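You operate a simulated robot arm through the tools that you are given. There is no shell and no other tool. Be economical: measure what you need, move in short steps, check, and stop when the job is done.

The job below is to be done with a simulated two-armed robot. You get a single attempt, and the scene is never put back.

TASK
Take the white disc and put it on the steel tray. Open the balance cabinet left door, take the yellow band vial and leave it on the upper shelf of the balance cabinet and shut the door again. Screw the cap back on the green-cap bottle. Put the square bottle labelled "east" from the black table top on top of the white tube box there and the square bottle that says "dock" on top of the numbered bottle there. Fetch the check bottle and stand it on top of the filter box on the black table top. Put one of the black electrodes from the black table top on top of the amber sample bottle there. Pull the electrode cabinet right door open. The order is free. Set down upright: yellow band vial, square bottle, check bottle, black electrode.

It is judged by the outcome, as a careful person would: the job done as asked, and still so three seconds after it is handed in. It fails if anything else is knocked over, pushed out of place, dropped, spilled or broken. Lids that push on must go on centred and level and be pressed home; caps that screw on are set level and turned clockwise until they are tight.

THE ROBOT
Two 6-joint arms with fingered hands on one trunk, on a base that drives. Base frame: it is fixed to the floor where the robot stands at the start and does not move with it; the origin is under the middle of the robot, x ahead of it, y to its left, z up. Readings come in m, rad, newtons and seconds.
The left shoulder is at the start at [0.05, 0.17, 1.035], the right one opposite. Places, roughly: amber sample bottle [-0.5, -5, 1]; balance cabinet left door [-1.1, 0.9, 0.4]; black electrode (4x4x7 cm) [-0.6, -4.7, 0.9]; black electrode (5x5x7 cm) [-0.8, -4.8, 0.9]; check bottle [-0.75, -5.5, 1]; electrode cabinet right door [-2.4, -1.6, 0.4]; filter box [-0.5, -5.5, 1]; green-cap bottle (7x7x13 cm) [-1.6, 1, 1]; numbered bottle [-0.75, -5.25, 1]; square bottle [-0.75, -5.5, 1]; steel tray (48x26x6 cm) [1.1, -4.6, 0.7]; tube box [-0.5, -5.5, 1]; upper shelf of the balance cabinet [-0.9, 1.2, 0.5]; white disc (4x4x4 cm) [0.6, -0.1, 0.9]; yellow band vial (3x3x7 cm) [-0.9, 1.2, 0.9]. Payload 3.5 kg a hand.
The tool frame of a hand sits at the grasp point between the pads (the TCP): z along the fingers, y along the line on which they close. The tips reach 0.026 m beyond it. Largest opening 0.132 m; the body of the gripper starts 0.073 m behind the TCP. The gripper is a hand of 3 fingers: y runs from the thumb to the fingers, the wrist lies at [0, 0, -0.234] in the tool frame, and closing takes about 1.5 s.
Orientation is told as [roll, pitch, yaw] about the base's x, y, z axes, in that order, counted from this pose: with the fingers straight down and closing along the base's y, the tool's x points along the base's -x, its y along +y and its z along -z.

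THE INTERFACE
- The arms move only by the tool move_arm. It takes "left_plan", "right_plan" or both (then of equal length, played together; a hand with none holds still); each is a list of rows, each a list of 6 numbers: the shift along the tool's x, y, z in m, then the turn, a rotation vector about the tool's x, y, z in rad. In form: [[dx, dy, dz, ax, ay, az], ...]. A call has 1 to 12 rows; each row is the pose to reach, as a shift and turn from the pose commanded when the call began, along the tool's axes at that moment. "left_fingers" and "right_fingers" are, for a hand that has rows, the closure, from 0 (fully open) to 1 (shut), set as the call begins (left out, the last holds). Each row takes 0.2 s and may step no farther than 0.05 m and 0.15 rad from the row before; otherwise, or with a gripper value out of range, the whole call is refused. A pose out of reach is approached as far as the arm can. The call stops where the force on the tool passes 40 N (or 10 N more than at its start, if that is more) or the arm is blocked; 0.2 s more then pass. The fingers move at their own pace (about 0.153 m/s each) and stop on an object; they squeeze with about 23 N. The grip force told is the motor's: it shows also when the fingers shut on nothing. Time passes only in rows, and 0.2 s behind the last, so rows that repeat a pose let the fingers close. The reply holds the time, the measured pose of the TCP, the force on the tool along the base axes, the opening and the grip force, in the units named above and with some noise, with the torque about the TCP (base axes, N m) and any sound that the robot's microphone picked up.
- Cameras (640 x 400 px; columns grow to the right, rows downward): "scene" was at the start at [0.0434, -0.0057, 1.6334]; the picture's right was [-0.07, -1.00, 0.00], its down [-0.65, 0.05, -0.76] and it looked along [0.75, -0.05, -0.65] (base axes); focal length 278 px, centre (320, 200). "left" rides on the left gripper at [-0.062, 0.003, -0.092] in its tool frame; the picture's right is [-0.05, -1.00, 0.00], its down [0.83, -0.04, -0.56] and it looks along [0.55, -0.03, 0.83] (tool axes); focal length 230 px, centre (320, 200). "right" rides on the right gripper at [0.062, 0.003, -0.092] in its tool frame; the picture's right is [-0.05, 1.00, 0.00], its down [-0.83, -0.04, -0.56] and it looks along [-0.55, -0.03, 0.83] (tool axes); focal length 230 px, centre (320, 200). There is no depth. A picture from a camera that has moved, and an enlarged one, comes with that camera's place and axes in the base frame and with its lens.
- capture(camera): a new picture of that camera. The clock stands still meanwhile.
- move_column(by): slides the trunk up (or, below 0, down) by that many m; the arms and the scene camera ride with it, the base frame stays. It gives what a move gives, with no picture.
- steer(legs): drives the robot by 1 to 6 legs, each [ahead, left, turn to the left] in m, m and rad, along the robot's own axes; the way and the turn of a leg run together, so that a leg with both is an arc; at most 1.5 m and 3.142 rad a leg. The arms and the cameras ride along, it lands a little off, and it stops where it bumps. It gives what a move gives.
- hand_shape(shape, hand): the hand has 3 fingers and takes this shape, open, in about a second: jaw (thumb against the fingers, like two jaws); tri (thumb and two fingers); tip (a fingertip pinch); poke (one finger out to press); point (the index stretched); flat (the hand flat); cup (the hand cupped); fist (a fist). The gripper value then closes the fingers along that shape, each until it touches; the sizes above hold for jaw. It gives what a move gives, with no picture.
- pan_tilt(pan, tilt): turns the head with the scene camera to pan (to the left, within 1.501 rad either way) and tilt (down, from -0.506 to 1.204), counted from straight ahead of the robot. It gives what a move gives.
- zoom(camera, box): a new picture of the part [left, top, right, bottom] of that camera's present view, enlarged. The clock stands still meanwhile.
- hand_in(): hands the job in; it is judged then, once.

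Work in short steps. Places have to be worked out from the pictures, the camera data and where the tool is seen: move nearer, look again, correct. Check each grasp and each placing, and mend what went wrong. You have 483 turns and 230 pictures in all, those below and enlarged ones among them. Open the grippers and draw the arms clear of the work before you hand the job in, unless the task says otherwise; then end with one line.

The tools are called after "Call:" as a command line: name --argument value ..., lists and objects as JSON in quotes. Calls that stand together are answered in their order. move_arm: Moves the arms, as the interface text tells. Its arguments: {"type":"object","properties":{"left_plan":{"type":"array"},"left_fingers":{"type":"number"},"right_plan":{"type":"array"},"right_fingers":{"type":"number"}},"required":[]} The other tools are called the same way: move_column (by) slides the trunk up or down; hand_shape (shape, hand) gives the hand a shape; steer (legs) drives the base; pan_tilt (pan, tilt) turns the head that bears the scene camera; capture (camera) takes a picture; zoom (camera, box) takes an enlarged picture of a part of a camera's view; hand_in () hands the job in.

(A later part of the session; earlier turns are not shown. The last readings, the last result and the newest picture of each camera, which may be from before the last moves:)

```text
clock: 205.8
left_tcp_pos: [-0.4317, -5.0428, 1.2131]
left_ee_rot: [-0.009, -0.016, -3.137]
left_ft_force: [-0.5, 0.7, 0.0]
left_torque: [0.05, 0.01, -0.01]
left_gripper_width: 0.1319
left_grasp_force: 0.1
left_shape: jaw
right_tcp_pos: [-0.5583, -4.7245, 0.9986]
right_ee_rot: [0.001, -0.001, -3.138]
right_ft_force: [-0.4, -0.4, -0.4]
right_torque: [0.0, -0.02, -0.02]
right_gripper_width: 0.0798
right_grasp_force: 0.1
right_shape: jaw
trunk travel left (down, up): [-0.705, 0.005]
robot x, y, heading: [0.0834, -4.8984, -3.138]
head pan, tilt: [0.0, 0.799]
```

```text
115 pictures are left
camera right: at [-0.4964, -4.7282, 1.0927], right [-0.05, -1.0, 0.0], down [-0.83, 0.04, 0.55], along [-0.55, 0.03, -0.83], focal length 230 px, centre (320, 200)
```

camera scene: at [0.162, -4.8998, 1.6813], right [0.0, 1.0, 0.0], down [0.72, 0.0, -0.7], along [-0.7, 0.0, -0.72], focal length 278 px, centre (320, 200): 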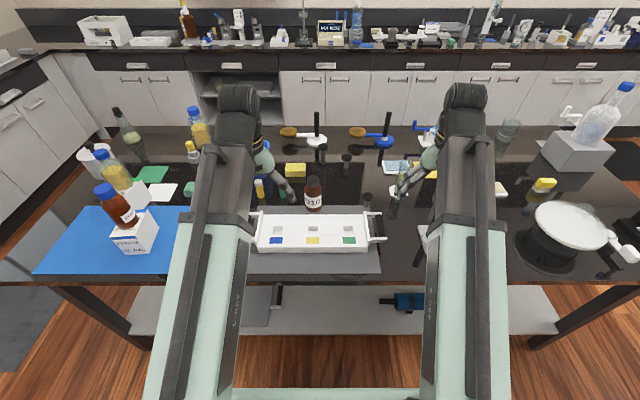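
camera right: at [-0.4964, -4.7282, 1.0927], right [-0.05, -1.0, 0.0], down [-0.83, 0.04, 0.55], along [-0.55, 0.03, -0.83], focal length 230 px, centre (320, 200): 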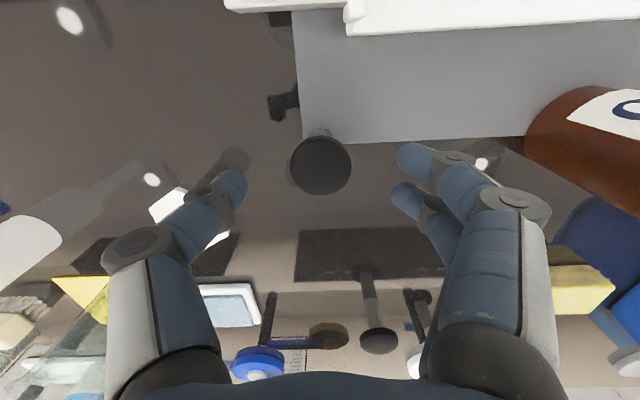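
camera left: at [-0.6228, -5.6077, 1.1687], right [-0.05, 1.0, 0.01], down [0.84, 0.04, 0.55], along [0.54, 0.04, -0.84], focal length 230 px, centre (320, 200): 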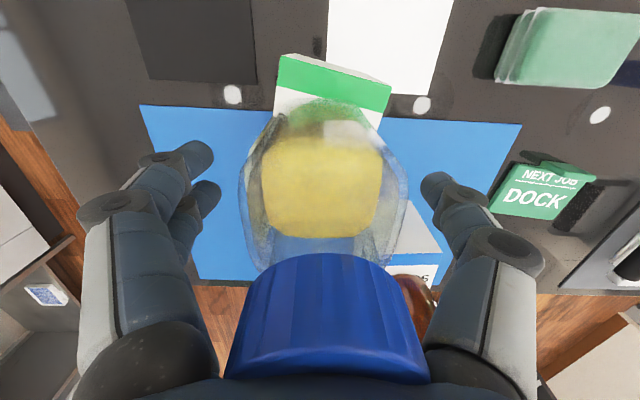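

It's aligned. I'll descend to the head and close.

Call:
move_arm --right_plan '[[0.001, 0, 0.02, 0, 0, 0], [0.001, 0, 0.04, 0, 0, 0], [0.001, 0, 0.043, 0, 0, 0]]'

Call:
move_arm --right_plan '[[0, 0, 0, 0, 0, 0], [0, 0, 0, 0, 0, 0], [0, 0, 0, 0, 0, 0], [0, 0, 0, 0, 0, 0], [0, 0, 0, 0, 0, 0]]' --right_fingers 1

Call:
capture --camera "right"

```text
clock: 206.6
left_tcp_pos: [-0.4307, -5.0419, 1.2134]
left_ee_rot: [-0.01, -0.014, -3.137]
left_ft_force: [0.0, -0.1, 0.2]
left_torque: [-0.04, -0.02, 0.0]
left_gripper_width: 0.132
left_grasp_force: 0.1
left_shape: jaw
right_tcp_pos: [-0.5565, -4.7247, 0.9556]
right_ee_rot: [0.0, 0.005, -3.138]
right_ft_force: [0.5, 0.1, -1.2]
right_torque: [0.0, -0.02, 0.02]
right_gripper_width: 0.0796
right_grasp_force: 0.1
right_shape: jaw
trunk travel left (down, up): [-0.705, 0.005]
robot x, y, heading: [0.0846, -4.8987, -3.142]
head pan, tilt: [0.0, 0.799]
```

```text
clock: 207.8
left_tcp_pos: [-0.4314, -5.0437, 1.2123]
left_ee_rot: [-0.008, -0.015, -3.137]
left_ft_force: [0.2, 0.1, -0.7]
left_torque: [0.0, 0.01, 0.01]
left_gripper_width: 0.1319
left_grasp_force: 0.0
left_shape: jaw
right_tcp_pos: [-0.5579, -4.7254, 0.9562]
right_ee_rot: [0.001, 0.002, -3.138]
right_ft_force: [0.4, 0.4, -1.3]
right_torque: [0.05, 0.01, 0.0]
right_gripper_width: 0.0166
right_grasp_force: 22.5
right_shape: jaw
trunk travel left (down, up): [-0.705, 0.005]
robot x, y, heading: [0.0839, -4.8989, -3.142]
head pan, tilt: [0.0, 0.799]
```

```text
114 pictures are left
camera right: at [-0.4959, -4.7279, 1.0493], right [-0.05, -1.0, 0.0], down [-0.83, 0.04, 0.55], along [-0.55, 0.03, -0.83], focal length 230 px, centre (320, 200)
```

right: 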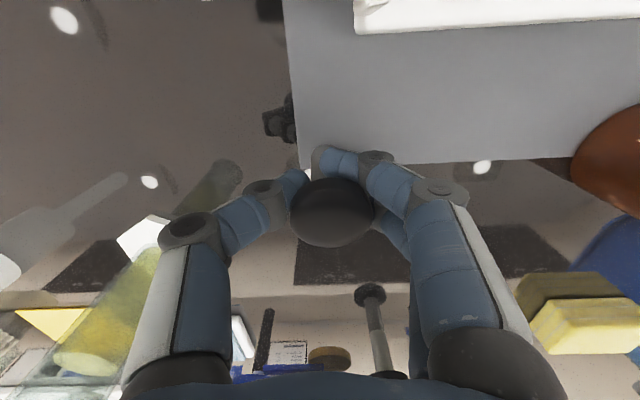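

The fingers gripped the stem beneath the head (1.7 cm). I'll lift.

Call:
move_arm --right_plan '[[0, 0, -0.02, 0, 0, 0], [0, 0, -0.06, 0, 0, 0], [0, 0, -0.1, 0, 0, 0], [0, 0, -0.14, 0, 0, 0], [0, 0, -0.18, 0, 0, 0]]'

Call:
capture --camera "right"

Call:
zoom --camera "scene" --box '[280, 110, 420, 230]'

```text
clock: 209.0
left_tcp_pos: [-0.4312, -5.0425, 1.2134]
left_ee_rot: [-0.008, -0.017, -3.14]
left_ft_force: [-0.3, -0.8, -0.2]
left_torque: [-0.01, 0.01, -0.01]
left_gripper_width: 0.1318
left_grasp_force: 0.1
left_shape: jaw
right_tcp_pos: [-0.5554, -4.724, 1.1383]
right_ee_rot: [-0.001, 0.001, -3.138]
right_ft_force: [-0.3, -0.3, -1.4]
right_torque: [0.01, -0.02, 0.01]
right_gripper_width: 0.0168
right_grasp_force: 23.0
right_shape: jaw
trunk travel left (down, up): [-0.705, 0.005]
robot x, y, heading: [0.0861, -4.9001, -3.142]
head pan, tilt: [0.0, 0.799]
```

```text
113 pictures are left
camera right: at [-0.4946, -4.7276, 1.2301], right [-0.05, -1.0, 0.0], down [-0.83, 0.04, 0.55], along [-0.55, 0.03, -0.83], focal length 230 px, centre (320, 200)
```

right: 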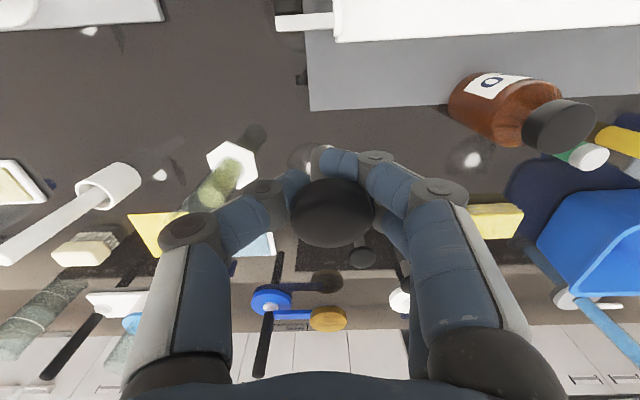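

```text
3.33 times, centred on (350, 170) of scene
camera zoom: at [0.0428, -4.8999, 1.6813], right [0.0, 1.0, 0.0], down [0.72, 0.0, -0.7], along [-0.7, 0.0, -0.72], focal length 927 px, centre (220, 300)
```

zoom: 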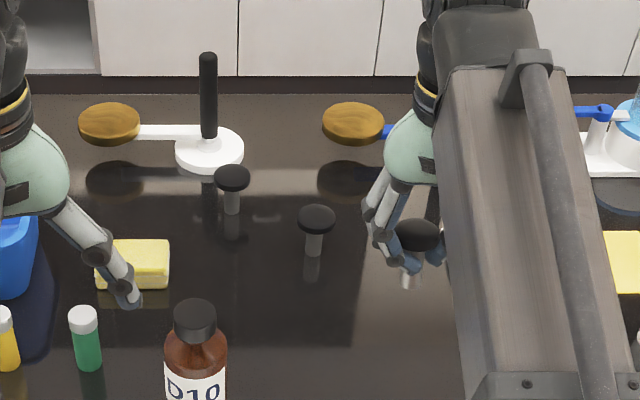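

The electrode is held. The amber cap is at about (-0.566, -4.924), top ≈ 1.037. I'll move the left hand aside and carry the electrode over it.

Call:
move_arm --left_plan '[[0, 0.04, 0, 0, 0, 0], [0, 0.08, 0, 0, 0, 0], [0, 0.12, 0, 0, 0, 0], [0, 0.16, 0, 0, 0, 0], [0, 0.18, 0, 0, 0, 0], [0, 0.18, 0, 0, 0, 0]]' --right_plan '[[0, 0, -0.01, 0, 0, 0], [-0.002, 0.04, -0.01, 0, 0, 0], [-0.004, 0.08, -0.01, 0, 0, 0], [-0.006, 0.12, -0.01, 0, 0, 0], [-0.008, 0.16, -0.01, 0, 0, 0], [-0.01, 0.2, -0.01, 0, 0, 0]]'

Call:
capture --camera "right"

Call:
zoom --camera "scene" --box '[250, 140, 390, 260]'

Call:
capture --camera "left"

```text
clock: 210.4
left_tcp_pos: [-0.4316, -5.2234, 1.21]
left_ee_rot: [-0.01, -0.016, -3.138]
left_ft_force: [0.5, -0.1, -0.3]
left_torque: [0.03, 0.0, 0.05]
left_gripper_width: 0.1322
left_grasp_force: 0.1
left_shape: jaw
right_tcp_pos: [-0.566, -4.9261, 1.1467]
right_ee_rot: [-0.003, 0.001, -3.138]
right_ft_force: [0.4, 0.4, -1.9]
right_torque: [0.05, -0.01, 0.02]
right_gripper_width: 0.0167
right_grasp_force: 23.3
right_shape: jaw
trunk travel left (down, up): [-0.705, 0.005]
robot x, y, heading: [0.0818, -4.898, -3.143]
head pan, tilt: [0.0, 0.799]
```

```text
111 pictures are left
camera right: at [-0.5046, -4.9284, 1.2391], right [-0.05, -1.0, 0.0], down [-0.83, 0.04, 0.55], along [-0.55, 0.03, -0.83], focal length 230 px, centre (320, 200)
```

right: 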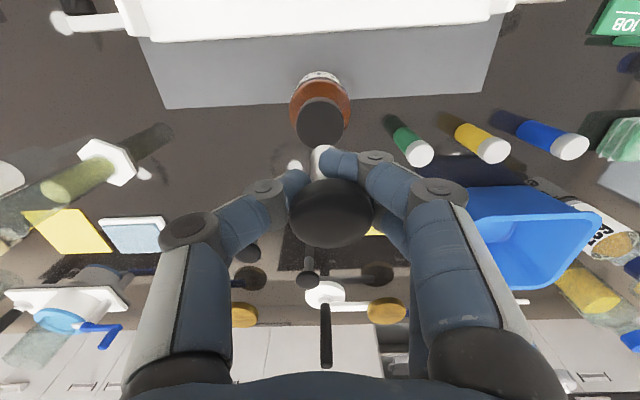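

```text
3.33 times, centred on (320, 200) of scene
camera zoom: at [0.0424, -4.9005, 1.6813], right [0.0, 1.0, 0.0], down [0.72, 0.0, -0.7], along [-0.7, 0.0, -0.72], focal length 927 px, centre (320, 200)
```

zoom: 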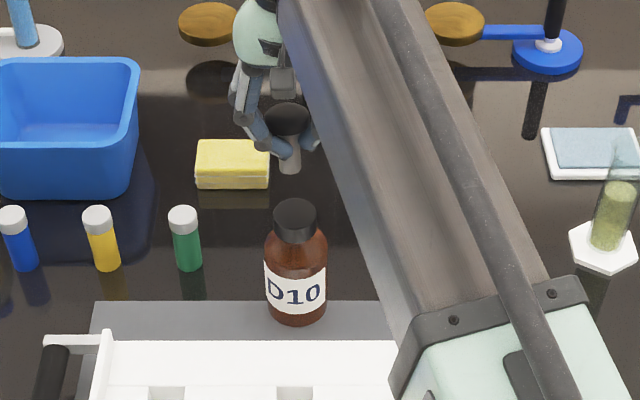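

```text
109 pictures are left
camera left: at [-0.49, -5.2258, 1.3034], right [-0.05, 1.0, 0.01], down [0.84, 0.04, 0.54], along [0.54, 0.04, -0.84], focal length 230 px, centre (320, 200)
```

left: 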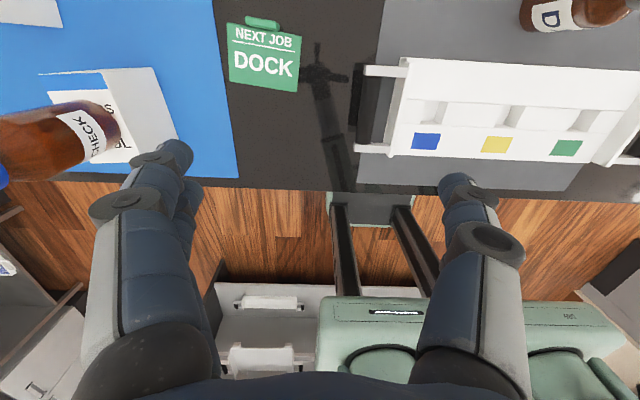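

I'll shift +4 mm in x and lower to just above the cap, then look from both cameras.

Call:
move_arm --right_plan '[[0.004, 0.0, 0.01, 0, 0, 0], [0.004, 0.0, 0.022, 0, 0, 0], [0.004, 0.0, 0.033, 0, 0, 0]]'

Call:
zoom --camera "right" --box '[250, 60, 400, 220]'

Call:
zoom --camera "scene" --box '[280, 160, 360, 240]'

```text
clock: 211.2
left_tcp_pos: [-0.4303, -5.2221, 1.2111]
left_ee_rot: [-0.011, -0.015, -3.139]
left_ft_force: [0.1, 0.7, -0.4]
left_torque: [0.03, -0.02, -0.01]
left_gripper_width: 0.1322
left_grasp_force: 0.0
left_shape: jaw
right_tcp_pos: [-0.5614, -4.9246, 1.1122]
right_ee_rot: [0.001, 0.002, -3.14]
right_ft_force: [0.6, 0.0, -1.4]
right_torque: [0.0, -0.03, 0.02]
right_gripper_width: 0.0166
right_grasp_force: 23.6
right_shape: jaw
trunk travel left (down, up): [-0.705, 0.005]
robot x, y, heading: [0.0832, -4.899, -3.141]
head pan, tilt: [0.0, 0.799]
```

```text
2.50 times, centred on (325, 140) of right
camera zoom: at [-0.5005, -4.9281, 1.2064], right [-0.05, -1.0, 0.0], down [-0.83, 0.04, 0.55], along [-0.55, 0.03, -0.83], focal length 575 px, centre (308, 350)
```

zoom: 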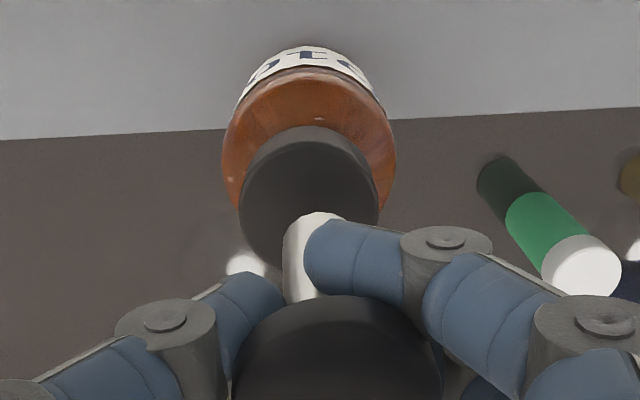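

```text
5.00 times, centred on (320, 200) of scene
camera zoom: at [0.0425, -4.9001, 1.6813], right [0.0, 1.0, 0.0], down [0.72, 0.0, -0.7], along [-0.7, 0.0, -0.72], focal length 1390 px, centre (320, 200)
```

zoom: 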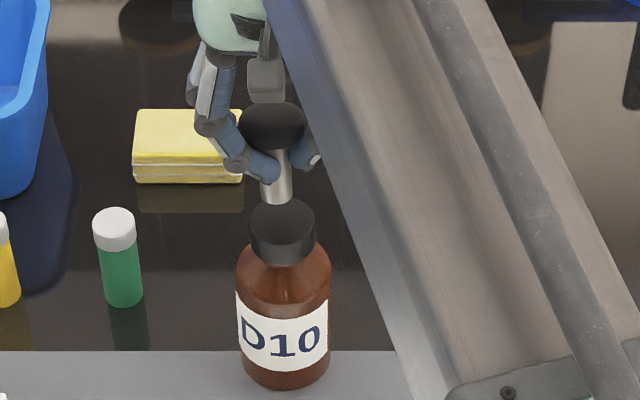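

The stem is nearly centred. I'll shift 3 mm in +y and lower to contact in small steps.

Call:
move_arm --right_plan '[[0.001, -0.003, 0.004, 0, 0, 0], [0.001, -0.003, 0.008, 0, 0, 0], [0.001, -0.003, 0.011, 0, 0, 0]]'

Call:
move_arm --right_plan '[[0, 0, 0.003, 0, 0, 0], [0, 0, 0.005, 0, 0, 0]]'

```text
clock: 212.0
left_tcp_pos: [-0.4313, -5.2225, 1.2091]
left_ee_rot: [-0.008, -0.014, -3.139]
left_ft_force: [-0.4, -0.5, 0.2]
left_torque: [-0.02, -0.02, 0.04]
left_gripper_width: 0.1319
left_grasp_force: 0.0
left_shape: jaw
right_tcp_pos: [-0.5606, -4.922, 1.1029]
right_ee_rot: [0.0, 0.0, -3.138]
right_ft_force: [-0.5, 0.3, -1.5]
right_torque: [0.01, -0.03, -0.01]
right_gripper_width: 0.0166
right_grasp_force: 22.7
right_shape: jaw
trunk travel left (down, up): [-0.705, 0.005]
robot x, y, heading: [0.0796, -4.9004, -3.141]
head pan, tilt: [0.0, 0.799]
```

```text
clock: 212.6
left_tcp_pos: [-0.4303, -5.2222, 1.2097]
left_ee_rot: [-0.01, -0.016, -3.14]
left_ft_force: [0.3, -0.7, -0.3]
left_torque: [0.01, 0.02, 0.04]
left_gripper_width: 0.1319
left_grasp_force: 0.0
left_shape: jaw
right_tcp_pos: [-0.5609, -4.9205, 1.0984]
right_ee_rot: [-0.001, 0.002, -3.139]
right_ft_force: [-1.3, -0.4, -1.3]
right_torque: [0.01, -0.02, -0.02]
right_gripper_width: 0.0167
right_grasp_force: 23.2
right_shape: jaw
trunk travel left (down, up): [-0.705, 0.005]
robot x, y, heading: [0.0844, -4.9003, -3.137]
head pan, tilt: [0.0, 0.799]
```

No contact yet. I'll check the views before going on.

Call:
zoom --camera "right" --box '[250, 60, 400, 220]'

Call:
zoom --camera "scene" --box '[280, 160, 360, 240]'

```text
2.50 times, centred on (325, 140) of right
camera zoom: at [-0.4997, -4.9252, 1.1899], right [-0.05, -1.0, 0.0], down [-0.83, 0.04, 0.55], along [-0.55, 0.03, -0.83], focal length 575 px, centre (308, 350)
```

zoom: 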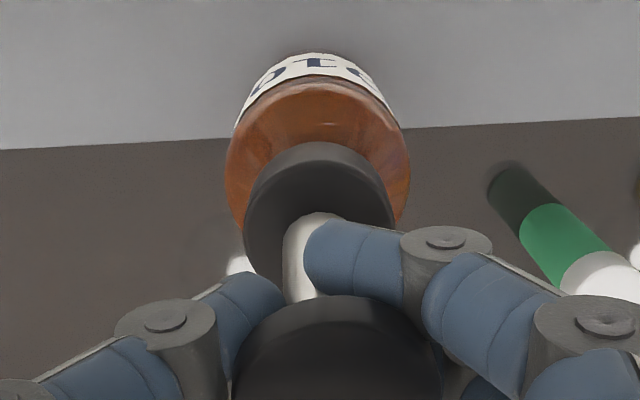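

```text
5.00 times, centred on (320, 200) of scene
camera zoom: at [0.0426, -4.8999, 1.6813], right [0.0, 1.0, 0.0], down [0.72, 0.0, -0.7], along [-0.7, 0.0, -0.72], focal length 1390 px, centre (320, 200)
```

zoom: 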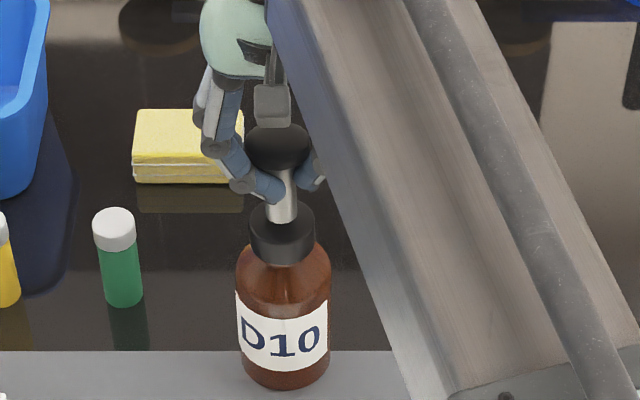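

Both views agree that it's centred, with a few mm left. I'll continue down.

Call:
move_arm --right_plan '[[0, 0, 0.003, 0, 0, 0], [0, 0, 0.005, 0, 0, 0]]'

Call:
move_arm --right_plan '[[0, 0, 0.002, 0, 0, 0], [0, 0, 0.004, 0, 0, 0]]'

```text
clock: 213.2
left_tcp_pos: [-0.4299, -5.2223, 1.211]
left_ee_rot: [-0.009, -0.016, -3.139]
left_ft_force: [0.5, -0.7, 0.6]
left_torque: [0.0, -0.01, -0.02]
left_gripper_width: 0.1319
left_grasp_force: 0.0
left_shape: jaw
right_tcp_pos: [-0.5619, -4.9214, 1.0922]
right_ee_rot: [0.0, 0.001, -3.135]
right_ft_force: [0.4, -0.4, 0.3]
right_torque: [-0.02, 0.04, -0.01]
right_gripper_width: 0.0166
right_grasp_force: 22.7
right_shape: jaw
trunk travel left (down, up): [-0.705, 0.005]
robot x, y, heading: [0.0814, -4.9023, -3.14]
head pan, tilt: [0.0, 0.799]
```

```text
clock: 213.8
left_tcp_pos: [-0.4289, -5.2233, 1.2128]
left_ee_rot: [-0.007, -0.017, -3.138]
left_ft_force: [-0.1, -0.5, -0.3]
left_torque: [0.01, 0.01, 0.01]
left_gripper_width: 0.132
left_grasp_force: 0.1
left_shape: jaw
right_tcp_pos: [-0.5615, -4.9216, 1.0898]
right_ee_rot: [-0.002, -0.001, -3.137]
right_ft_force: [-0.3, -3.3, 11.3]
right_torque: [-0.26, 0.13, 0.02]
right_gripper_width: 0.0165
right_grasp_force: 22.9
right_shape: jaw
trunk travel left (down, up): [-0.705, 0.005]
robot x, y, heading: [0.0811, -4.8992, -3.136]
head pan, tilt: [0.0, 0.799]
```

Contact. I'll ease 1.5 mm and open.

Call:
move_arm --right_plan '[[0, 0, -0.001, 0, 0, 0], [0, 0, -0.002, 0, 0, 0]]'

Call:
move_arm --right_plan '[[0, 0, 0, 0, 0, 0], [0, 0, 0, 0, 0, 0], [0, 0, 0, 0, 0, 0], [0, 0, 0, 0, 0, 0]]' --right_fingers 0.35

Call:
capture --camera "right"

Call:
zoom --camera "scene" --box '[280, 160, 360, 240]'

```text
clock: 214.4
left_tcp_pos: [-0.4293, -5.2228, 1.2112]
left_ee_rot: [-0.009, -0.016, -3.138]
left_ft_force: [0.3, 0.0, 0.4]
left_torque: [-0.01, 0.05, -0.02]
left_gripper_width: 0.1318
left_grasp_force: 0.0
left_shape: jaw
right_tcp_pos: [-0.5609, -4.9212, 1.09]
right_ee_rot: [-0.004, 0.002, -3.138]
right_ft_force: [-0.3, -1.6, 5.1]
right_torque: [-0.18, 0.03, -0.03]
right_gripper_width: 0.0165
right_grasp_force: 23.1
right_shape: jaw
trunk travel left (down, up): [-0.705, 0.005]
robot x, y, heading: [0.0868, -4.8998, -3.136]
head pan, tilt: [0.0, 0.799]
```

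```text
clock: 215.4
left_tcp_pos: [-0.4305, -5.2219, 1.21]
left_ee_rot: [-0.01, -0.016, -3.139]
left_ft_force: [-0.2, 0.0, -0.1]
left_torque: [-0.03, 0.0, 0.02]
left_gripper_width: 0.132
left_grasp_force: 0.1
left_shape: jaw
right_tcp_pos: [-0.5598, -4.9218, 1.09]
right_ee_rot: [-0.001, 0.002, -3.138]
right_ft_force: [0.6, 0.3, 1.0]
right_torque: [-0.01, -0.01, -0.01]
right_gripper_width: 0.0853
right_grasp_force: 0.1
right_shape: jaw
trunk travel left (down, up): [-0.705, 0.005]
robot x, y, heading: [0.0824, -4.9031, -3.143]
head pan, tilt: [0.0, 0.799]
```

```text
104 pictures are left
camera right: at [-0.4995, -4.9251, 1.1833], right [-0.05, -1.0, 0.0], down [-0.83, 0.04, 0.55], along [-0.55, 0.03, -0.83], focal length 230 px, centre (320, 200)
```

right: 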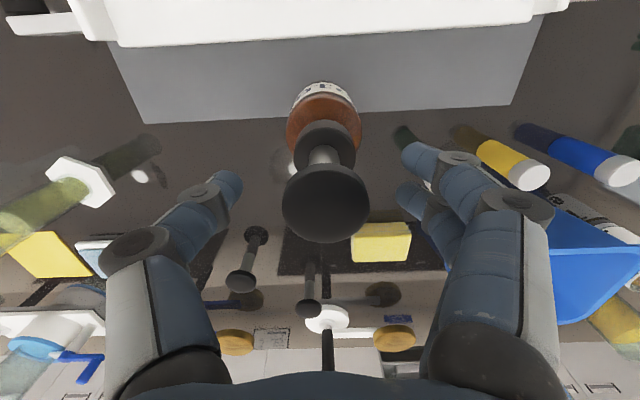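

```text
5.00 times, centred on (320, 200) of scene
camera zoom: at [0.0427, -4.8999, 1.6813], right [0.0, 1.0, 0.0], down [0.72, 0.0, -0.7], along [-0.7, 0.0, -0.72], focal length 1390 px, centre (320, 200)
```

zoom: 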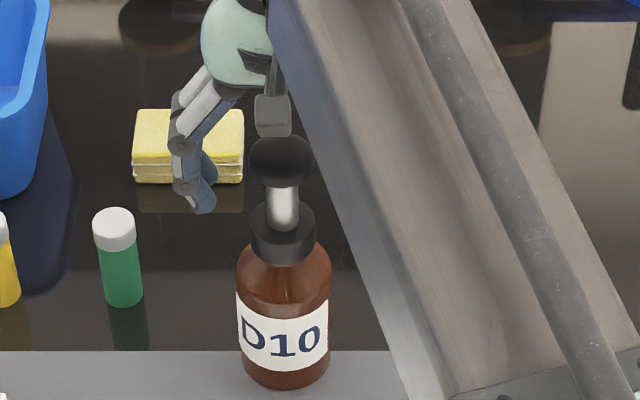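

The electrode stands on the amber bottle. I'll rise straight up, then draw back.

Call:
move_arm --right_plan '[[0, 0, -0.02, 0, 0, 0], [0, 0, -0.05, 0, 0, 0], [0, 0, -0.08, 0, 0, 0], [0, 0, -0.11, 0, 0, 0], [0.04, -0.02, -0.11, 0, 0, 0], [0.08, -0.06, -0.11, 0, 0, 0], [0.08, -0.1, -0.11, 0, 0, 0], [0.08, -0.14, -0.11, 0, 0, 0]]'

Call:
steer --legs '[[-0.2, 0, 0]]'

Call:
capture --camera "scene"

```text
refused: row 6 steps farther than a row can; nothing moved
```

```text
clock: 217.0
left_tcp_pos: [-0.23, -5.2211, 1.211]
left_ee_rot: [-0.008, -0.018, -3.138]
left_ft_force: [-0.8, 0.8, 1.0]
left_torque: [0.0, 0.01, -0.03]
left_gripper_width: 0.1319
left_grasp_force: 0.1
left_shape: jaw
right_tcp_pos: [-0.359, -4.9217, 1.0901]
right_ee_rot: [0.0, 0.0, -3.137]
right_ft_force: [1.3, 0.2, 0.2]
right_torque: [0.02, 0.02, 0.01]
right_gripper_width: 0.0856
right_grasp_force: 0.0
right_shape: jaw
trunk travel left (down, up): [-0.705, 0.005]
robot x, y, heading: [0.2838, -4.9026, -3.142]
head pan, tilt: [0.0, 0.799]
```

```text
102 pictures are left
camera scene: at [0.2445, -4.8997, 1.6814], right [0.0, 1.0, 0.0], down [0.72, 0.0, -0.7], along [-0.7, 0.0, -0.72], focal length 278 px, centre (320, 200)
```

scene: 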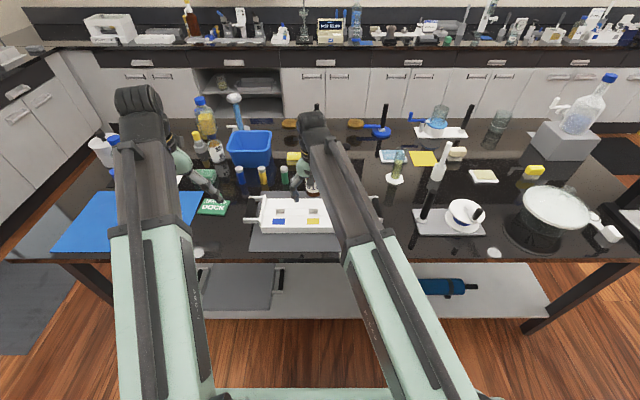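

The arm plan was refused but the base still drove back. The fingers straddled the electrode along the direction of motion, so I'll check that it still stands.

Call:
capture --camera "right"

```text
101 pictures are left
camera right: at [-0.2984, -4.9249, 1.1841], right [-0.05, -1.0, 0.0], down [-0.83, 0.04, 0.56], along [-0.55, 0.03, -0.83], focal length 230 px, centre (320, 200)
```

right: 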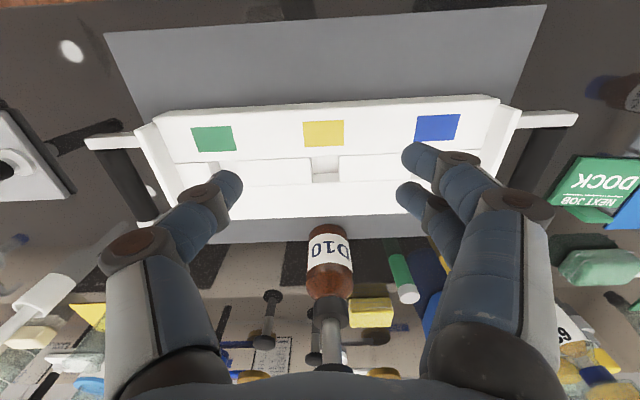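

The electrode still stands. I'll raise the right arm, then drive north past the island and look toward the electrode cabinet.

Call:
move_arm --right_plan '[[0, 0, -0.04, 0, 0, 0], [0, 0, -0.08, 0, 0, 0], [0, 0, -0.12, 0, 0, 0]]' --right_fingers 0

Call:
steer --legs '[[-0.05, 0, 0], [0, -1.2, 0], [0, -0.9, 0]]'

Call:
pan_tilt --pan -0.3 --tilt 0.45

Call:
capture --camera "scene"

```text
clock: 217.8
left_tcp_pos: [-0.2294, -5.2231, 1.2119]
left_ee_rot: [-0.009, -0.016, -3.137]
left_ft_force: [-0.2, 0.5, -0.9]
left_torque: [-0.01, 0.0, 0.02]
left_gripper_width: 0.1316
left_grasp_force: 0.0
left_shape: jaw
right_tcp_pos: [-0.3626, -4.9211, 1.2116]
right_ee_rot: [-0.001, 0.003, -3.138]
right_ft_force: [0.1, -0.9, 0.0]
right_torque: [0.03, 0.01, -0.04]
right_gripper_width: 0.1317
right_grasp_force: 0.1
right_shape: jaw
trunk travel left (down, up): [-0.705, 0.005]
robot x, y, heading: [0.283, -4.9, -3.142]
head pan, tilt: [0.0, 0.799]
```

```text
clock: 228.1
left_tcp_pos: [-0.2447, -3.2468, 1.2109]
left_ee_rot: [-0.009, -0.017, 3.079]
left_ft_force: [-0.3, -0.9, 0.6]
left_torque: [-0.02, -0.04, 0.0]
left_gripper_width: 0.1319
left_grasp_force: 0.1
left_shape: jaw
right_tcp_pos: [-0.3554, -2.9382, 1.2095]
right_ee_rot: [0.0, 0.003, 3.08]
right_ft_force: [0.9, -0.6, 0.2]
right_torque: [0.01, -0.05, -0.02]
right_gripper_width: 0.1317
right_grasp_force: 0.2
right_shape: jaw
trunk travel left (down, up): [-0.705, 0.005]
robot x, y, heading: [0.29, -2.9589, 3.076]
head pan, tilt: [0.0, 0.799]
stopped in leg 3: the robot was blocked; the commanded pose is now the measured one
```

```text
clock: 228.9
left_tcp_pos: [-0.2424, -3.2482, 1.2114]
left_ee_rot: [-0.009, -0.016, 3.081]
left_ft_force: [0.3, -0.5, 0.9]
left_torque: [0.0, 0.02, -0.03]
left_gripper_width: 0.1321
left_grasp_force: 0.0
left_shape: jaw
right_tcp_pos: [-0.354, -2.9386, 1.2103]
right_ee_rot: [-0.001, 0.001, 3.081]
right_ft_force: [0.8, 1.3, 0.8]
right_torque: [-0.02, 0.01, 0.01]
right_gripper_width: 0.1319
right_grasp_force: 0.1
right_shape: jaw
trunk travel left (down, up): [-0.705, 0.005]
robot x, y, heading: [0.2919, -2.9594, 3.079]
head pan, tilt: [-0.3, 0.45]
```

```text
100 pictures are left
camera scene: at [0.2445, -2.9297, 1.7117], right [0.36, 0.93, 0.0], down [0.41, -0.16, -0.9], along [-0.84, 0.32, -0.44], focal length 278 px, centre (320, 200)
```

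scene: 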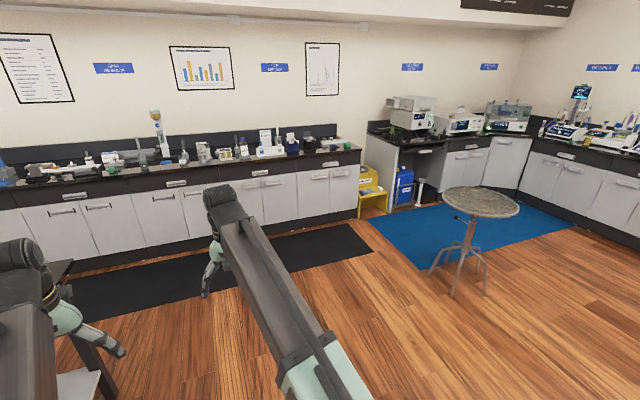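

I brushed the end of the north-east counter and stopped. The electrode cabinet is the right-most door pair, with the right door near (-2.4, -1.63). I'll square up, drive west along the aisle and slide to face it.

Call:
steer --legs '[[0.3, 0, 0.06], [1.2, 0, 0], [0.3, 0, 0], [0, -1.1, 0]]'

Call:
pan_tilt --pan 0.0 --tilt 0.8

Call:
capture --camera "scene"

```text
clock: 243.5
left_tcp_pos: [-2.0276, -2.1709, 1.2108]
left_ee_rot: [-0.01, -0.019, -3.131]
left_ft_force: [0.0, -0.6, -0.3]
left_torque: [-0.02, -0.01, -0.01]
left_gripper_width: 0.1319
left_grasp_force: 0.0
left_shape: jaw
right_tcp_pos: [-2.1613, -1.8693, 1.2099]
right_ee_rot: [0.0, 0.002, -3.13]
right_ft_force: [-0.3, 0.2, -0.9]
right_torque: [0.02, 0.01, 0.0]
right_gripper_width: 0.1321
right_grasp_force: 0.0
right_shape: jaw
trunk travel left (down, up): [-0.705, 0.005]
robot x, y, heading: [-1.5176, -1.8472, -3.132]
head pan, tilt: [-0.3, 0.45]
```

```text
clock: 244.3
left_tcp_pos: [-2.0275, -2.1705, 1.211]
left_ee_rot: [-0.009, -0.016, -3.132]
left_ft_force: [0.1, 0.6, -0.2]
left_torque: [-0.01, 0.0, 0.02]
left_gripper_width: 0.1321
left_grasp_force: 0.1
left_shape: jaw
right_tcp_pos: [-2.161, -1.8702, 1.2107]
right_ee_rot: [-0.001, 0.002, -3.131]
right_ft_force: [0.3, 0.3, 0.0]
right_torque: [-0.01, -0.01, 0.0]
right_gripper_width: 0.1321
right_grasp_force: 0.1
right_shape: jaw
trunk travel left (down, up): [-0.705, 0.005]
robot x, y, heading: [-1.5183, -1.8448, -3.132]
head pan, tilt: [0.0, 0.799]
```

```text
99 pictures are left
camera scene: at [-1.5567, -1.8448, 1.6814], right [-0.01, 1.0, 0.0], down [0.72, 0.01, -0.7], along [-0.7, -0.01, -0.72], focal length 278 px, centre (320, 200)
```

scene: 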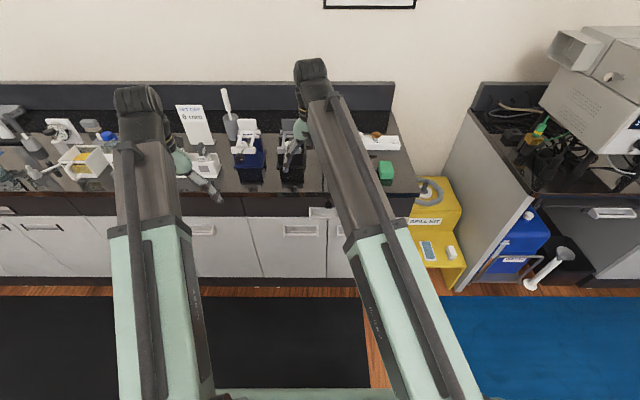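

The right arm hides the door. I'll bring the right hand back and to the right, lower the trunk, then point the hand forward at the handle.

Call:
move_arm --right_plan '[[0.025, -0.035, 0, 0, 0, 0], [0.05, -0.07, 0, 0, 0, 0], [0.075, -0.11, 0, 0, 0, 0], [0.1, -0.15, 0, 0, 0, 0], [0.12, -0.19, 0, 0, 0, 0], [0.14, -0.22, 0, 0, 0, 0]]'

Call:
move_column --by -0.3

Call:
move_arm --right_plan '[[0, 0, 0, 0, -0.14, 0], [0, 0, 0, 0, -0.28, 0], [0, 0, 0, 0, -0.42, 0], [0, 0, 0, 0, -0.56, 0], [0, 0, 0, 0, -0.7, 0], [0, 0, 0, 0, -0.84, 0], [0, 0, 0, 0, -0.98, 0], [0, 0, 0, 0, -1.12, 0], [0, 0, 0, 0, -1.26, 0], [0, 0, 0, 0, -1.4, 0], [0, 0, 0, 0, -1.5, 0]]'

Call:
capture --camera "right"

Call:
capture --camera "scene"

```text
clock: 245.8
left_tcp_pos: [-2.026, -2.1709, 1.2106]
left_ee_rot: [-0.008, -0.016, -3.131]
left_ft_force: [0.0, -0.1, 0.2]
left_torque: [0.0, -0.03, 0.02]
left_gripper_width: 0.1319
left_grasp_force: 0.1
left_shape: jaw
right_tcp_pos: [-2.025, -1.6483, 1.2048]
right_ee_rot: [-0.002, -0.006, -3.129]
right_ft_force: [-0.6, 0.7, 0.3]
right_torque: [-0.01, -0.01, -0.02]
right_gripper_width: 0.1319
right_grasp_force: 0.2
right_shape: jaw
right hand out of reach, approached as far as the arm can: row 6
trunk travel left (down, up): [-0.705, 0.005]
robot x, y, heading: [-1.5147, -1.84, -3.133]
head pan, tilt: [0.0, 0.799]
```

```text
clock: 248.8
left_tcp_pos: [-2.0279, -2.1708, 0.9111]
left_ee_rot: [-0.008, -0.016, -3.131]
left_ft_force: [0.1, -0.1, 0.2]
left_torque: [0.03, 0.0, 0.03]
left_gripper_width: 0.1318
left_grasp_force: 0.0
left_shape: jaw
right_tcp_pos: [-2.0256, -1.6485, 0.9048]
right_ee_rot: [-0.003, -0.007, -3.133]
right_ft_force: [0.2, -0.2, 0.6]
right_torque: [0.01, 0.02, -0.05]
right_gripper_width: 0.1321
right_grasp_force: 0.0
right_shape: jaw
trunk travel left (down, up): [-0.405, 0.305]
robot x, y, heading: [-1.5158, -1.8473, -3.13]
head pan, tilt: [0.0, 0.799]
```

```text
clock: 251.2
left_tcp_pos: [-2.0281, -2.1703, 0.9103]
left_ee_rot: [-0.009, -0.016, -3.131]
left_ft_force: [0.1, 0.2, 1.1]
left_torque: [0.0, 0.01, 0.03]
left_gripper_width: 0.1321
left_grasp_force: 0.0
left_shape: jaw
right_tcp_pos: [-2.2135, -1.5885, 0.9263]
right_ee_rot: [-0.035, -1.503, -3.098]
right_ft_force: [-0.3, -0.1, 0.5]
right_torque: [0.01, -0.01, 0.02]
right_gripper_width: 0.1322
right_grasp_force: 0.0
right_shape: jaw
right hand out of reach, approached as far as the arm can: row 3, 4, 5, 6, 7, 8, 9, 10, 11
trunk travel left (down, up): [-0.405, 0.305]
robot x, y, heading: [-1.5137, -1.845, -3.13]
head pan, tilt: [0.0, 0.799]
```

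```text
98 pictures are left
camera right: at [-2.1177, -1.5915, 0.8712], right [0.01, -1.0, 0.05], down [0.5, 0.05, 0.87], along [-0.87, 0.02, 0.5], focal length 230 px, centre (320, 200)
```

right: 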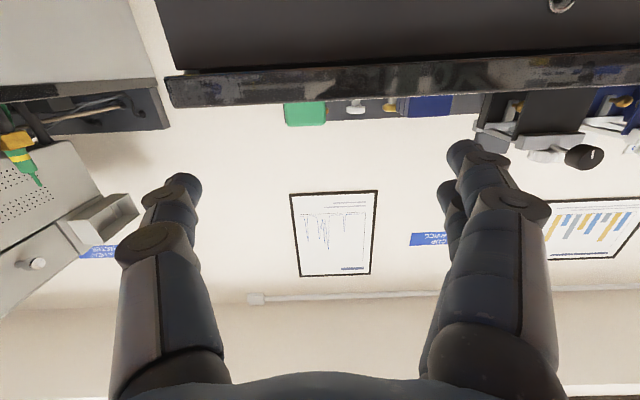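

```text
97 pictures are left
camera scene: at [-1.5568, -1.8441, 1.3814], right [-0.01, 1.0, 0.0], down [0.72, 0.01, -0.7], along [-0.7, -0.01, -0.72], focal length 278 px, centre (320, 200)
```

scene: 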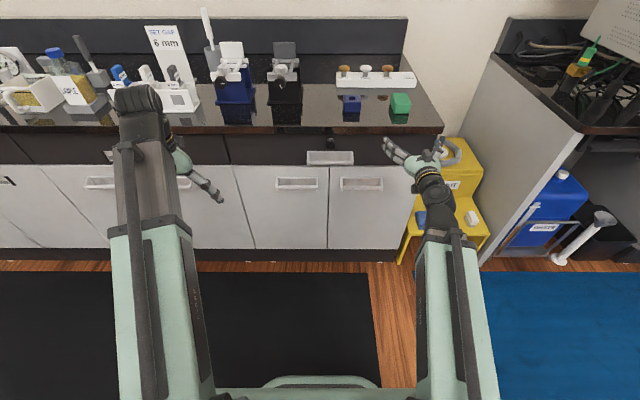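

Now the door and its handle are visible. I'll zoom in on the handle.

Call:
zoom --camera "scene" --box '[300, 130, 420, 230]'

```text
4.00 times, centred on (360, 180) of scene
camera zoom: at [-1.5568, -1.8441, 1.3814], right [-0.01, 1.0, 0.0], down [0.72, 0.01, -0.7], along [-0.7, -0.01, -0.72], focal length 1112 px, centre (160, 280)
```

zoom: 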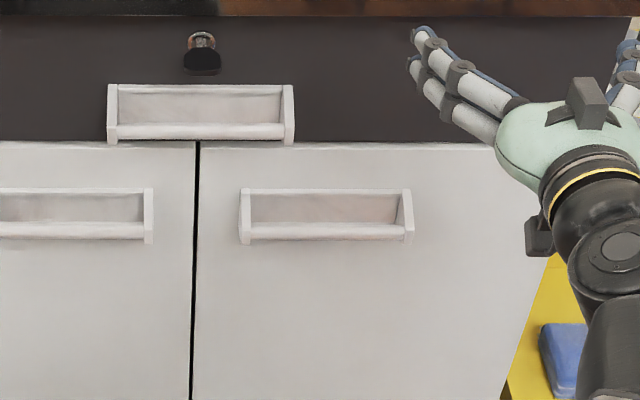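

The handle is a horizontal bar at about (-2.33, -1.69, 0.65). I'll roll the hand 90° so that it closes vertically.

Call:
move_arm --right_plan '[[0, 0, 0, 0, 0, 0.14], [0, 0, 0, 0, 0, 0.28], [0, 0, 0, 0, 0, 0.42], [0, 0, 0, 0, 0, 0.56], [0, 0, 0, 0, 0, 0.7], [0, 0, 0, 0, 0, 0.84], [0, 0, 0, 0, 0, 0.98], [0, 0, 0, 0, 0, 1.12], [0, 0, 0, 0, 0, 1.26], [0, 0, 0, 0, 0, 1.4], [0, 0, 0, 0, 0, 1.54]]' --right_fingers 0.35

Call:
capture --camera "scene"

```text
clock: 253.6
left_tcp_pos: [-2.0286, -2.1711, 0.9101]
left_ee_rot: [-0.009, -0.015, -3.132]
left_ft_force: [0.8, -0.3, -0.3]
left_torque: [-0.02, -0.01, 0.03]
left_gripper_width: 0.1319
left_grasp_force: 0.0
left_shape: jaw
right_tcp_pos: [-2.2127, -1.5874, 0.9266]
right_ee_rot: [1.505, -0.03, 1.586]
right_ft_force: [0.3, 0.7, 0.3]
right_torque: [0.04, 0.0, -0.01]
right_gripper_width: 0.0861
right_grasp_force: 0.1
right_shape: jaw
trunk travel left (down, up): [-0.405, 0.305]
robot x, y, heading: [-1.5187, -1.8418, -3.131]
head pan, tilt: [0.0, 0.799]
```

```text
95 pictures are left
camera scene: at [-1.5566, -1.8449, 1.3813], right [-0.01, 1.0, 0.0], down [0.72, 0.01, -0.7], along [-0.7, -0.01, -0.72], focal length 278 px, centre (320, 200)
```

scene: 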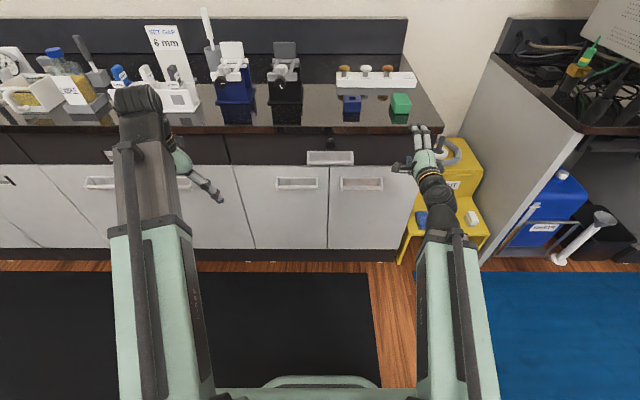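

The roll succeeded with the fingers up. I'll lower the trunk 0.27 m to handle height and look with the right camera.

Call:
move_column --by -0.27

Call:
capture --camera "right"

Call:
capture --camera "scene"

```text
clock: 256.3
left_tcp_pos: [-2.0284, -2.1718, 0.6403]
left_ee_rot: [-0.01, -0.015, -3.131]
left_ft_force: [0.7, 0.1, 0.5]
left_torque: [-0.01, -0.01, 0.01]
left_gripper_width: 0.1322
left_grasp_force: 0.0
left_shape: jaw
right_tcp_pos: [-2.2121, -1.5876, 0.6571]
right_ee_rot: [1.503, -0.031, 1.585]
right_ft_force: [0.1, 0.0, -0.6]
right_torque: [-0.02, 0.0, -0.01]
right_gripper_width: 0.086
right_grasp_force: 0.0
right_shape: jaw
trunk travel left (down, up): [-0.135, 0.575]
robot x, y, heading: [-1.5123, -1.8444, -3.132]
head pan, tilt: [0.0, 0.799]
```

```text
94 pictures are left
camera right: at [-2.1205, -1.6482, 0.664], right [-0.07, 0.02, 1.0], down [0.55, 0.84, 0.02], along [-0.84, 0.55, -0.07], focal length 230 px, centre (320, 200)
```

right: 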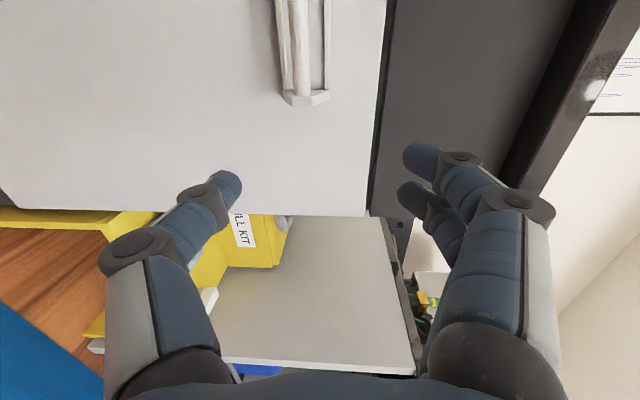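

```text
93 pictures are left
camera scene: at [-1.5566, -1.8449, 1.1114], right [-0.01, 1.0, 0.0], down [0.72, 0.01, -0.7], along [-0.7, -0.01, -0.72], focal length 278 px, centre (320, 200)
```

scene: 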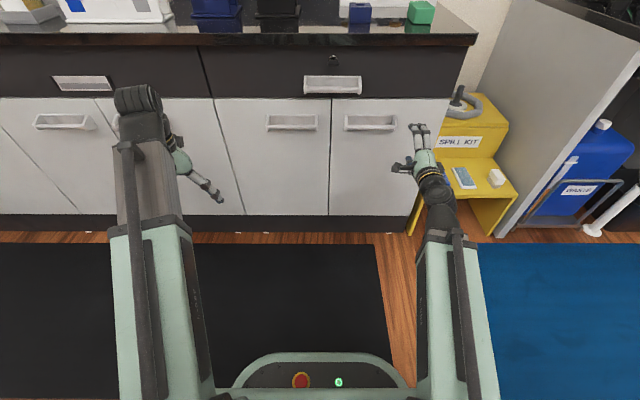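

Call:
zoom --camera "right" --box '[240, 0, 380, 120]'

Call:
zoom --camera "scene" --box '[320, 90, 440, 190]'

```text
3.33 times, centred on (310, 60) of right
camera zoom: at [-2.1205, -1.6482, 0.664], right [-0.07, 0.02, 1.0], down [0.55, 0.84, 0.02], along [-0.84, 0.55, -0.07], focal length 767 px, centre (353, 667)
```

zoom: 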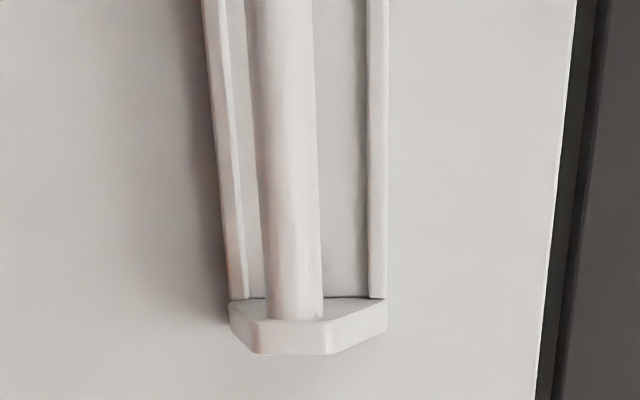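

```text
4.00 times, centred on (380, 140) of scene
camera zoom: at [-1.5566, -1.8449, 1.1114], right [-0.01, 1.0, 0.0], down [0.72, 0.01, -0.7], along [-0.7, -0.01, -0.72], focal length 1112 px, centre (80, 440)
```

zoom: 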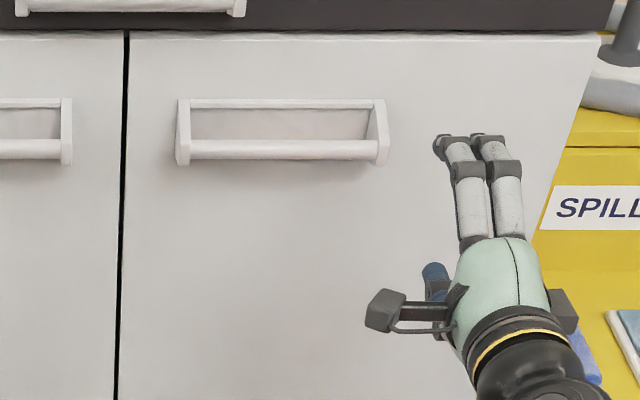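

The bar runs from y -1.77 to -1.615 at x ≈ -2.343, z ≈ 0.635. I'll line up at y = -1.70 and approach.

Call:
move_arm --right_plan '[[0.037, -0.007, 0.0, 0, 0, 0], [0.075, -0.014, 0.0, 0, 0, 0], [0.112, -0.02, 0.003, 0, 0, 0], [0.112, -0.017, 0.04, 0, 0, 0], [0.112, -0.015, 0.08, 0, 0, 0]]'

Call:
capture --camera "right"

Call:
zoom --camera "scene" --box '[320, 90, 440, 190]'

```text
clock: 257.5
left_tcp_pos: [-2.0263, -2.1703, 0.641]
left_ee_rot: [-0.008, -0.015, -3.132]
left_ft_force: [-0.4, 0.3, -0.2]
left_torque: [0.0, 0.03, 0.01]
left_gripper_width: 0.1318
left_grasp_force: 0.1
left_shape: jaw
right_tcp_pos: [-2.2907, -1.6987, 0.6335]
right_ee_rot: [1.504, -0.031, 1.583]
right_ft_force: [-0.2, -0.3, -0.5]
right_torque: [0.03, -0.03, 0.02]
right_gripper_width: 0.0862
right_grasp_force: 0.1
right_shape: jaw
right hand out of reach, approached as far as the arm can: row 1, 2, 3
trunk travel left (down, up): [-0.135, 0.575]
robot x, y, heading: [-1.514, -1.846, -3.134]
head pan, tilt: [0.0, 0.799]
```

```text
90 pictures are left
camera right: at [-2.1982, -1.7604, 0.6412], right [-0.07, 0.02, 1.0], down [0.55, 0.84, 0.02], along [-0.84, 0.55, -0.07], focal length 230 px, centre (320, 200)
```

right: 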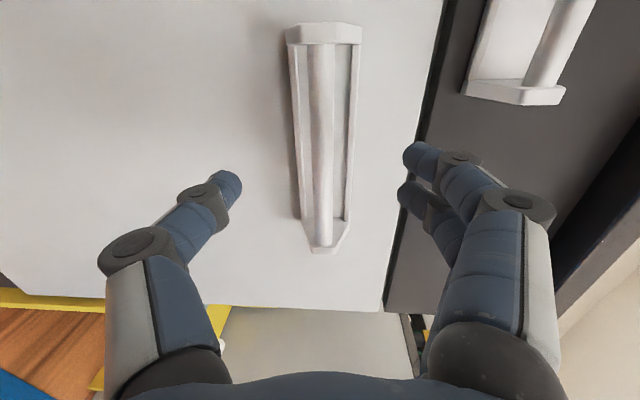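

```text
4.00 times, centred on (380, 140) of scene
camera zoom: at [-1.5565, -1.8449, 1.1113], right [-0.01, 1.0, 0.0], down [0.72, 0.01, -0.7], along [-0.7, -0.01, -0.72], focal length 1112 px, centre (80, 440)
```

zoom: 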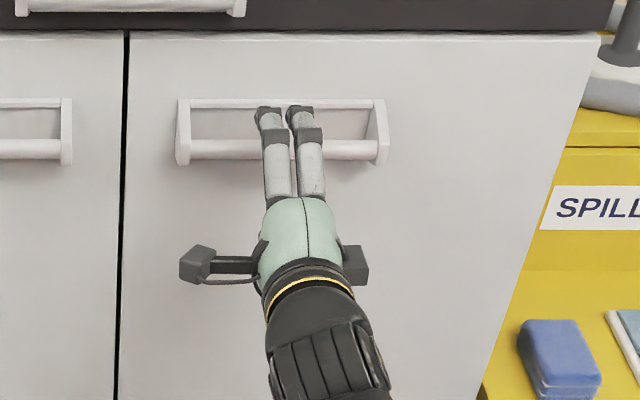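

The bar is centred between the jaws. I'll advance 5 cm and close on it.

Call:
move_arm --right_plan '[[0, 0.001, 0.018, 0, 0, 0], [0, 0.002, 0.036, 0, 0, 0], [0, 0.003, 0.05, 0, 0, 0]]'

Call:
move_arm --right_plan '[[0, 0, 0, 0, 0, 0], [0, 0, 0, 0, 0, 0], [0, 0, 0, 0, 0, 0], [0, 0, 0, 0, 0, 0], [0, 0, 0, 0, 0, 0]]' --right_fingers 1

Call:
capture --camera "right"

```text
clock: 258.3
left_tcp_pos: [-2.0269, -2.17, 0.6411]
left_ee_rot: [-0.008, -0.016, -3.13]
left_ft_force: [0.1, 0.6, 0.1]
left_torque: [0.02, 0.03, 0.0]
left_gripper_width: 0.1319
left_grasp_force: 0.0
left_shape: jaw
right_tcp_pos: [-2.3411, -1.6996, 0.6327]
right_ee_rot: [1.505, -0.032, 1.585]
right_ft_force: [-0.2, -0.2, 0.1]
right_torque: [-0.02, -0.02, 0.01]
right_gripper_width: 0.0861
right_grasp_force: 0.0
right_shape: jaw
trunk travel left (down, up): [-0.135, 0.575]
robot x, y, heading: [-1.5109, -1.8439, -3.136]
head pan, tilt: [0.0, 0.799]
```

```text
clock: 259.5
left_tcp_pos: [-2.0267, -2.1699, 0.6401]
left_ee_rot: [-0.01, -0.015, -3.131]
left_ft_force: [1.0, 0.9, 0.1]
left_torque: [-0.04, 0.02, -0.02]
left_gripper_width: 0.1321
left_grasp_force: 0.0
left_shape: jaw
right_tcp_pos: [-2.3413, -1.7004, 0.6329]
right_ee_rot: [1.504, -0.031, 1.585]
right_ft_force: [-2.1, 1.5, -0.6]
right_torque: [-0.01, 0.02, 0.0]
right_gripper_width: 0.0065
right_grasp_force: 23.1
right_shape: jaw
trunk travel left (down, up): [-0.135, 0.575]
robot x, y, heading: [-1.5147, -1.8468, -3.133]
head pan, tilt: [0.0, 0.799]
```

```text
88 pictures are left
camera right: at [-2.2484, -1.7611, 0.6401], right [-0.07, 0.02, 1.0], down [0.55, 0.84, 0.02], along [-0.84, 0.55, -0.07], focal length 230 px, centre (320, 200)
```

right: 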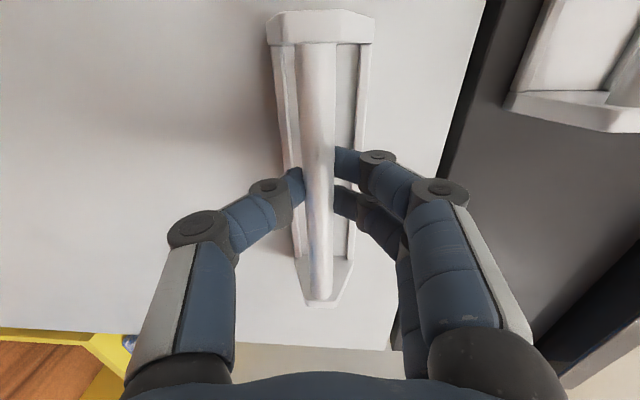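

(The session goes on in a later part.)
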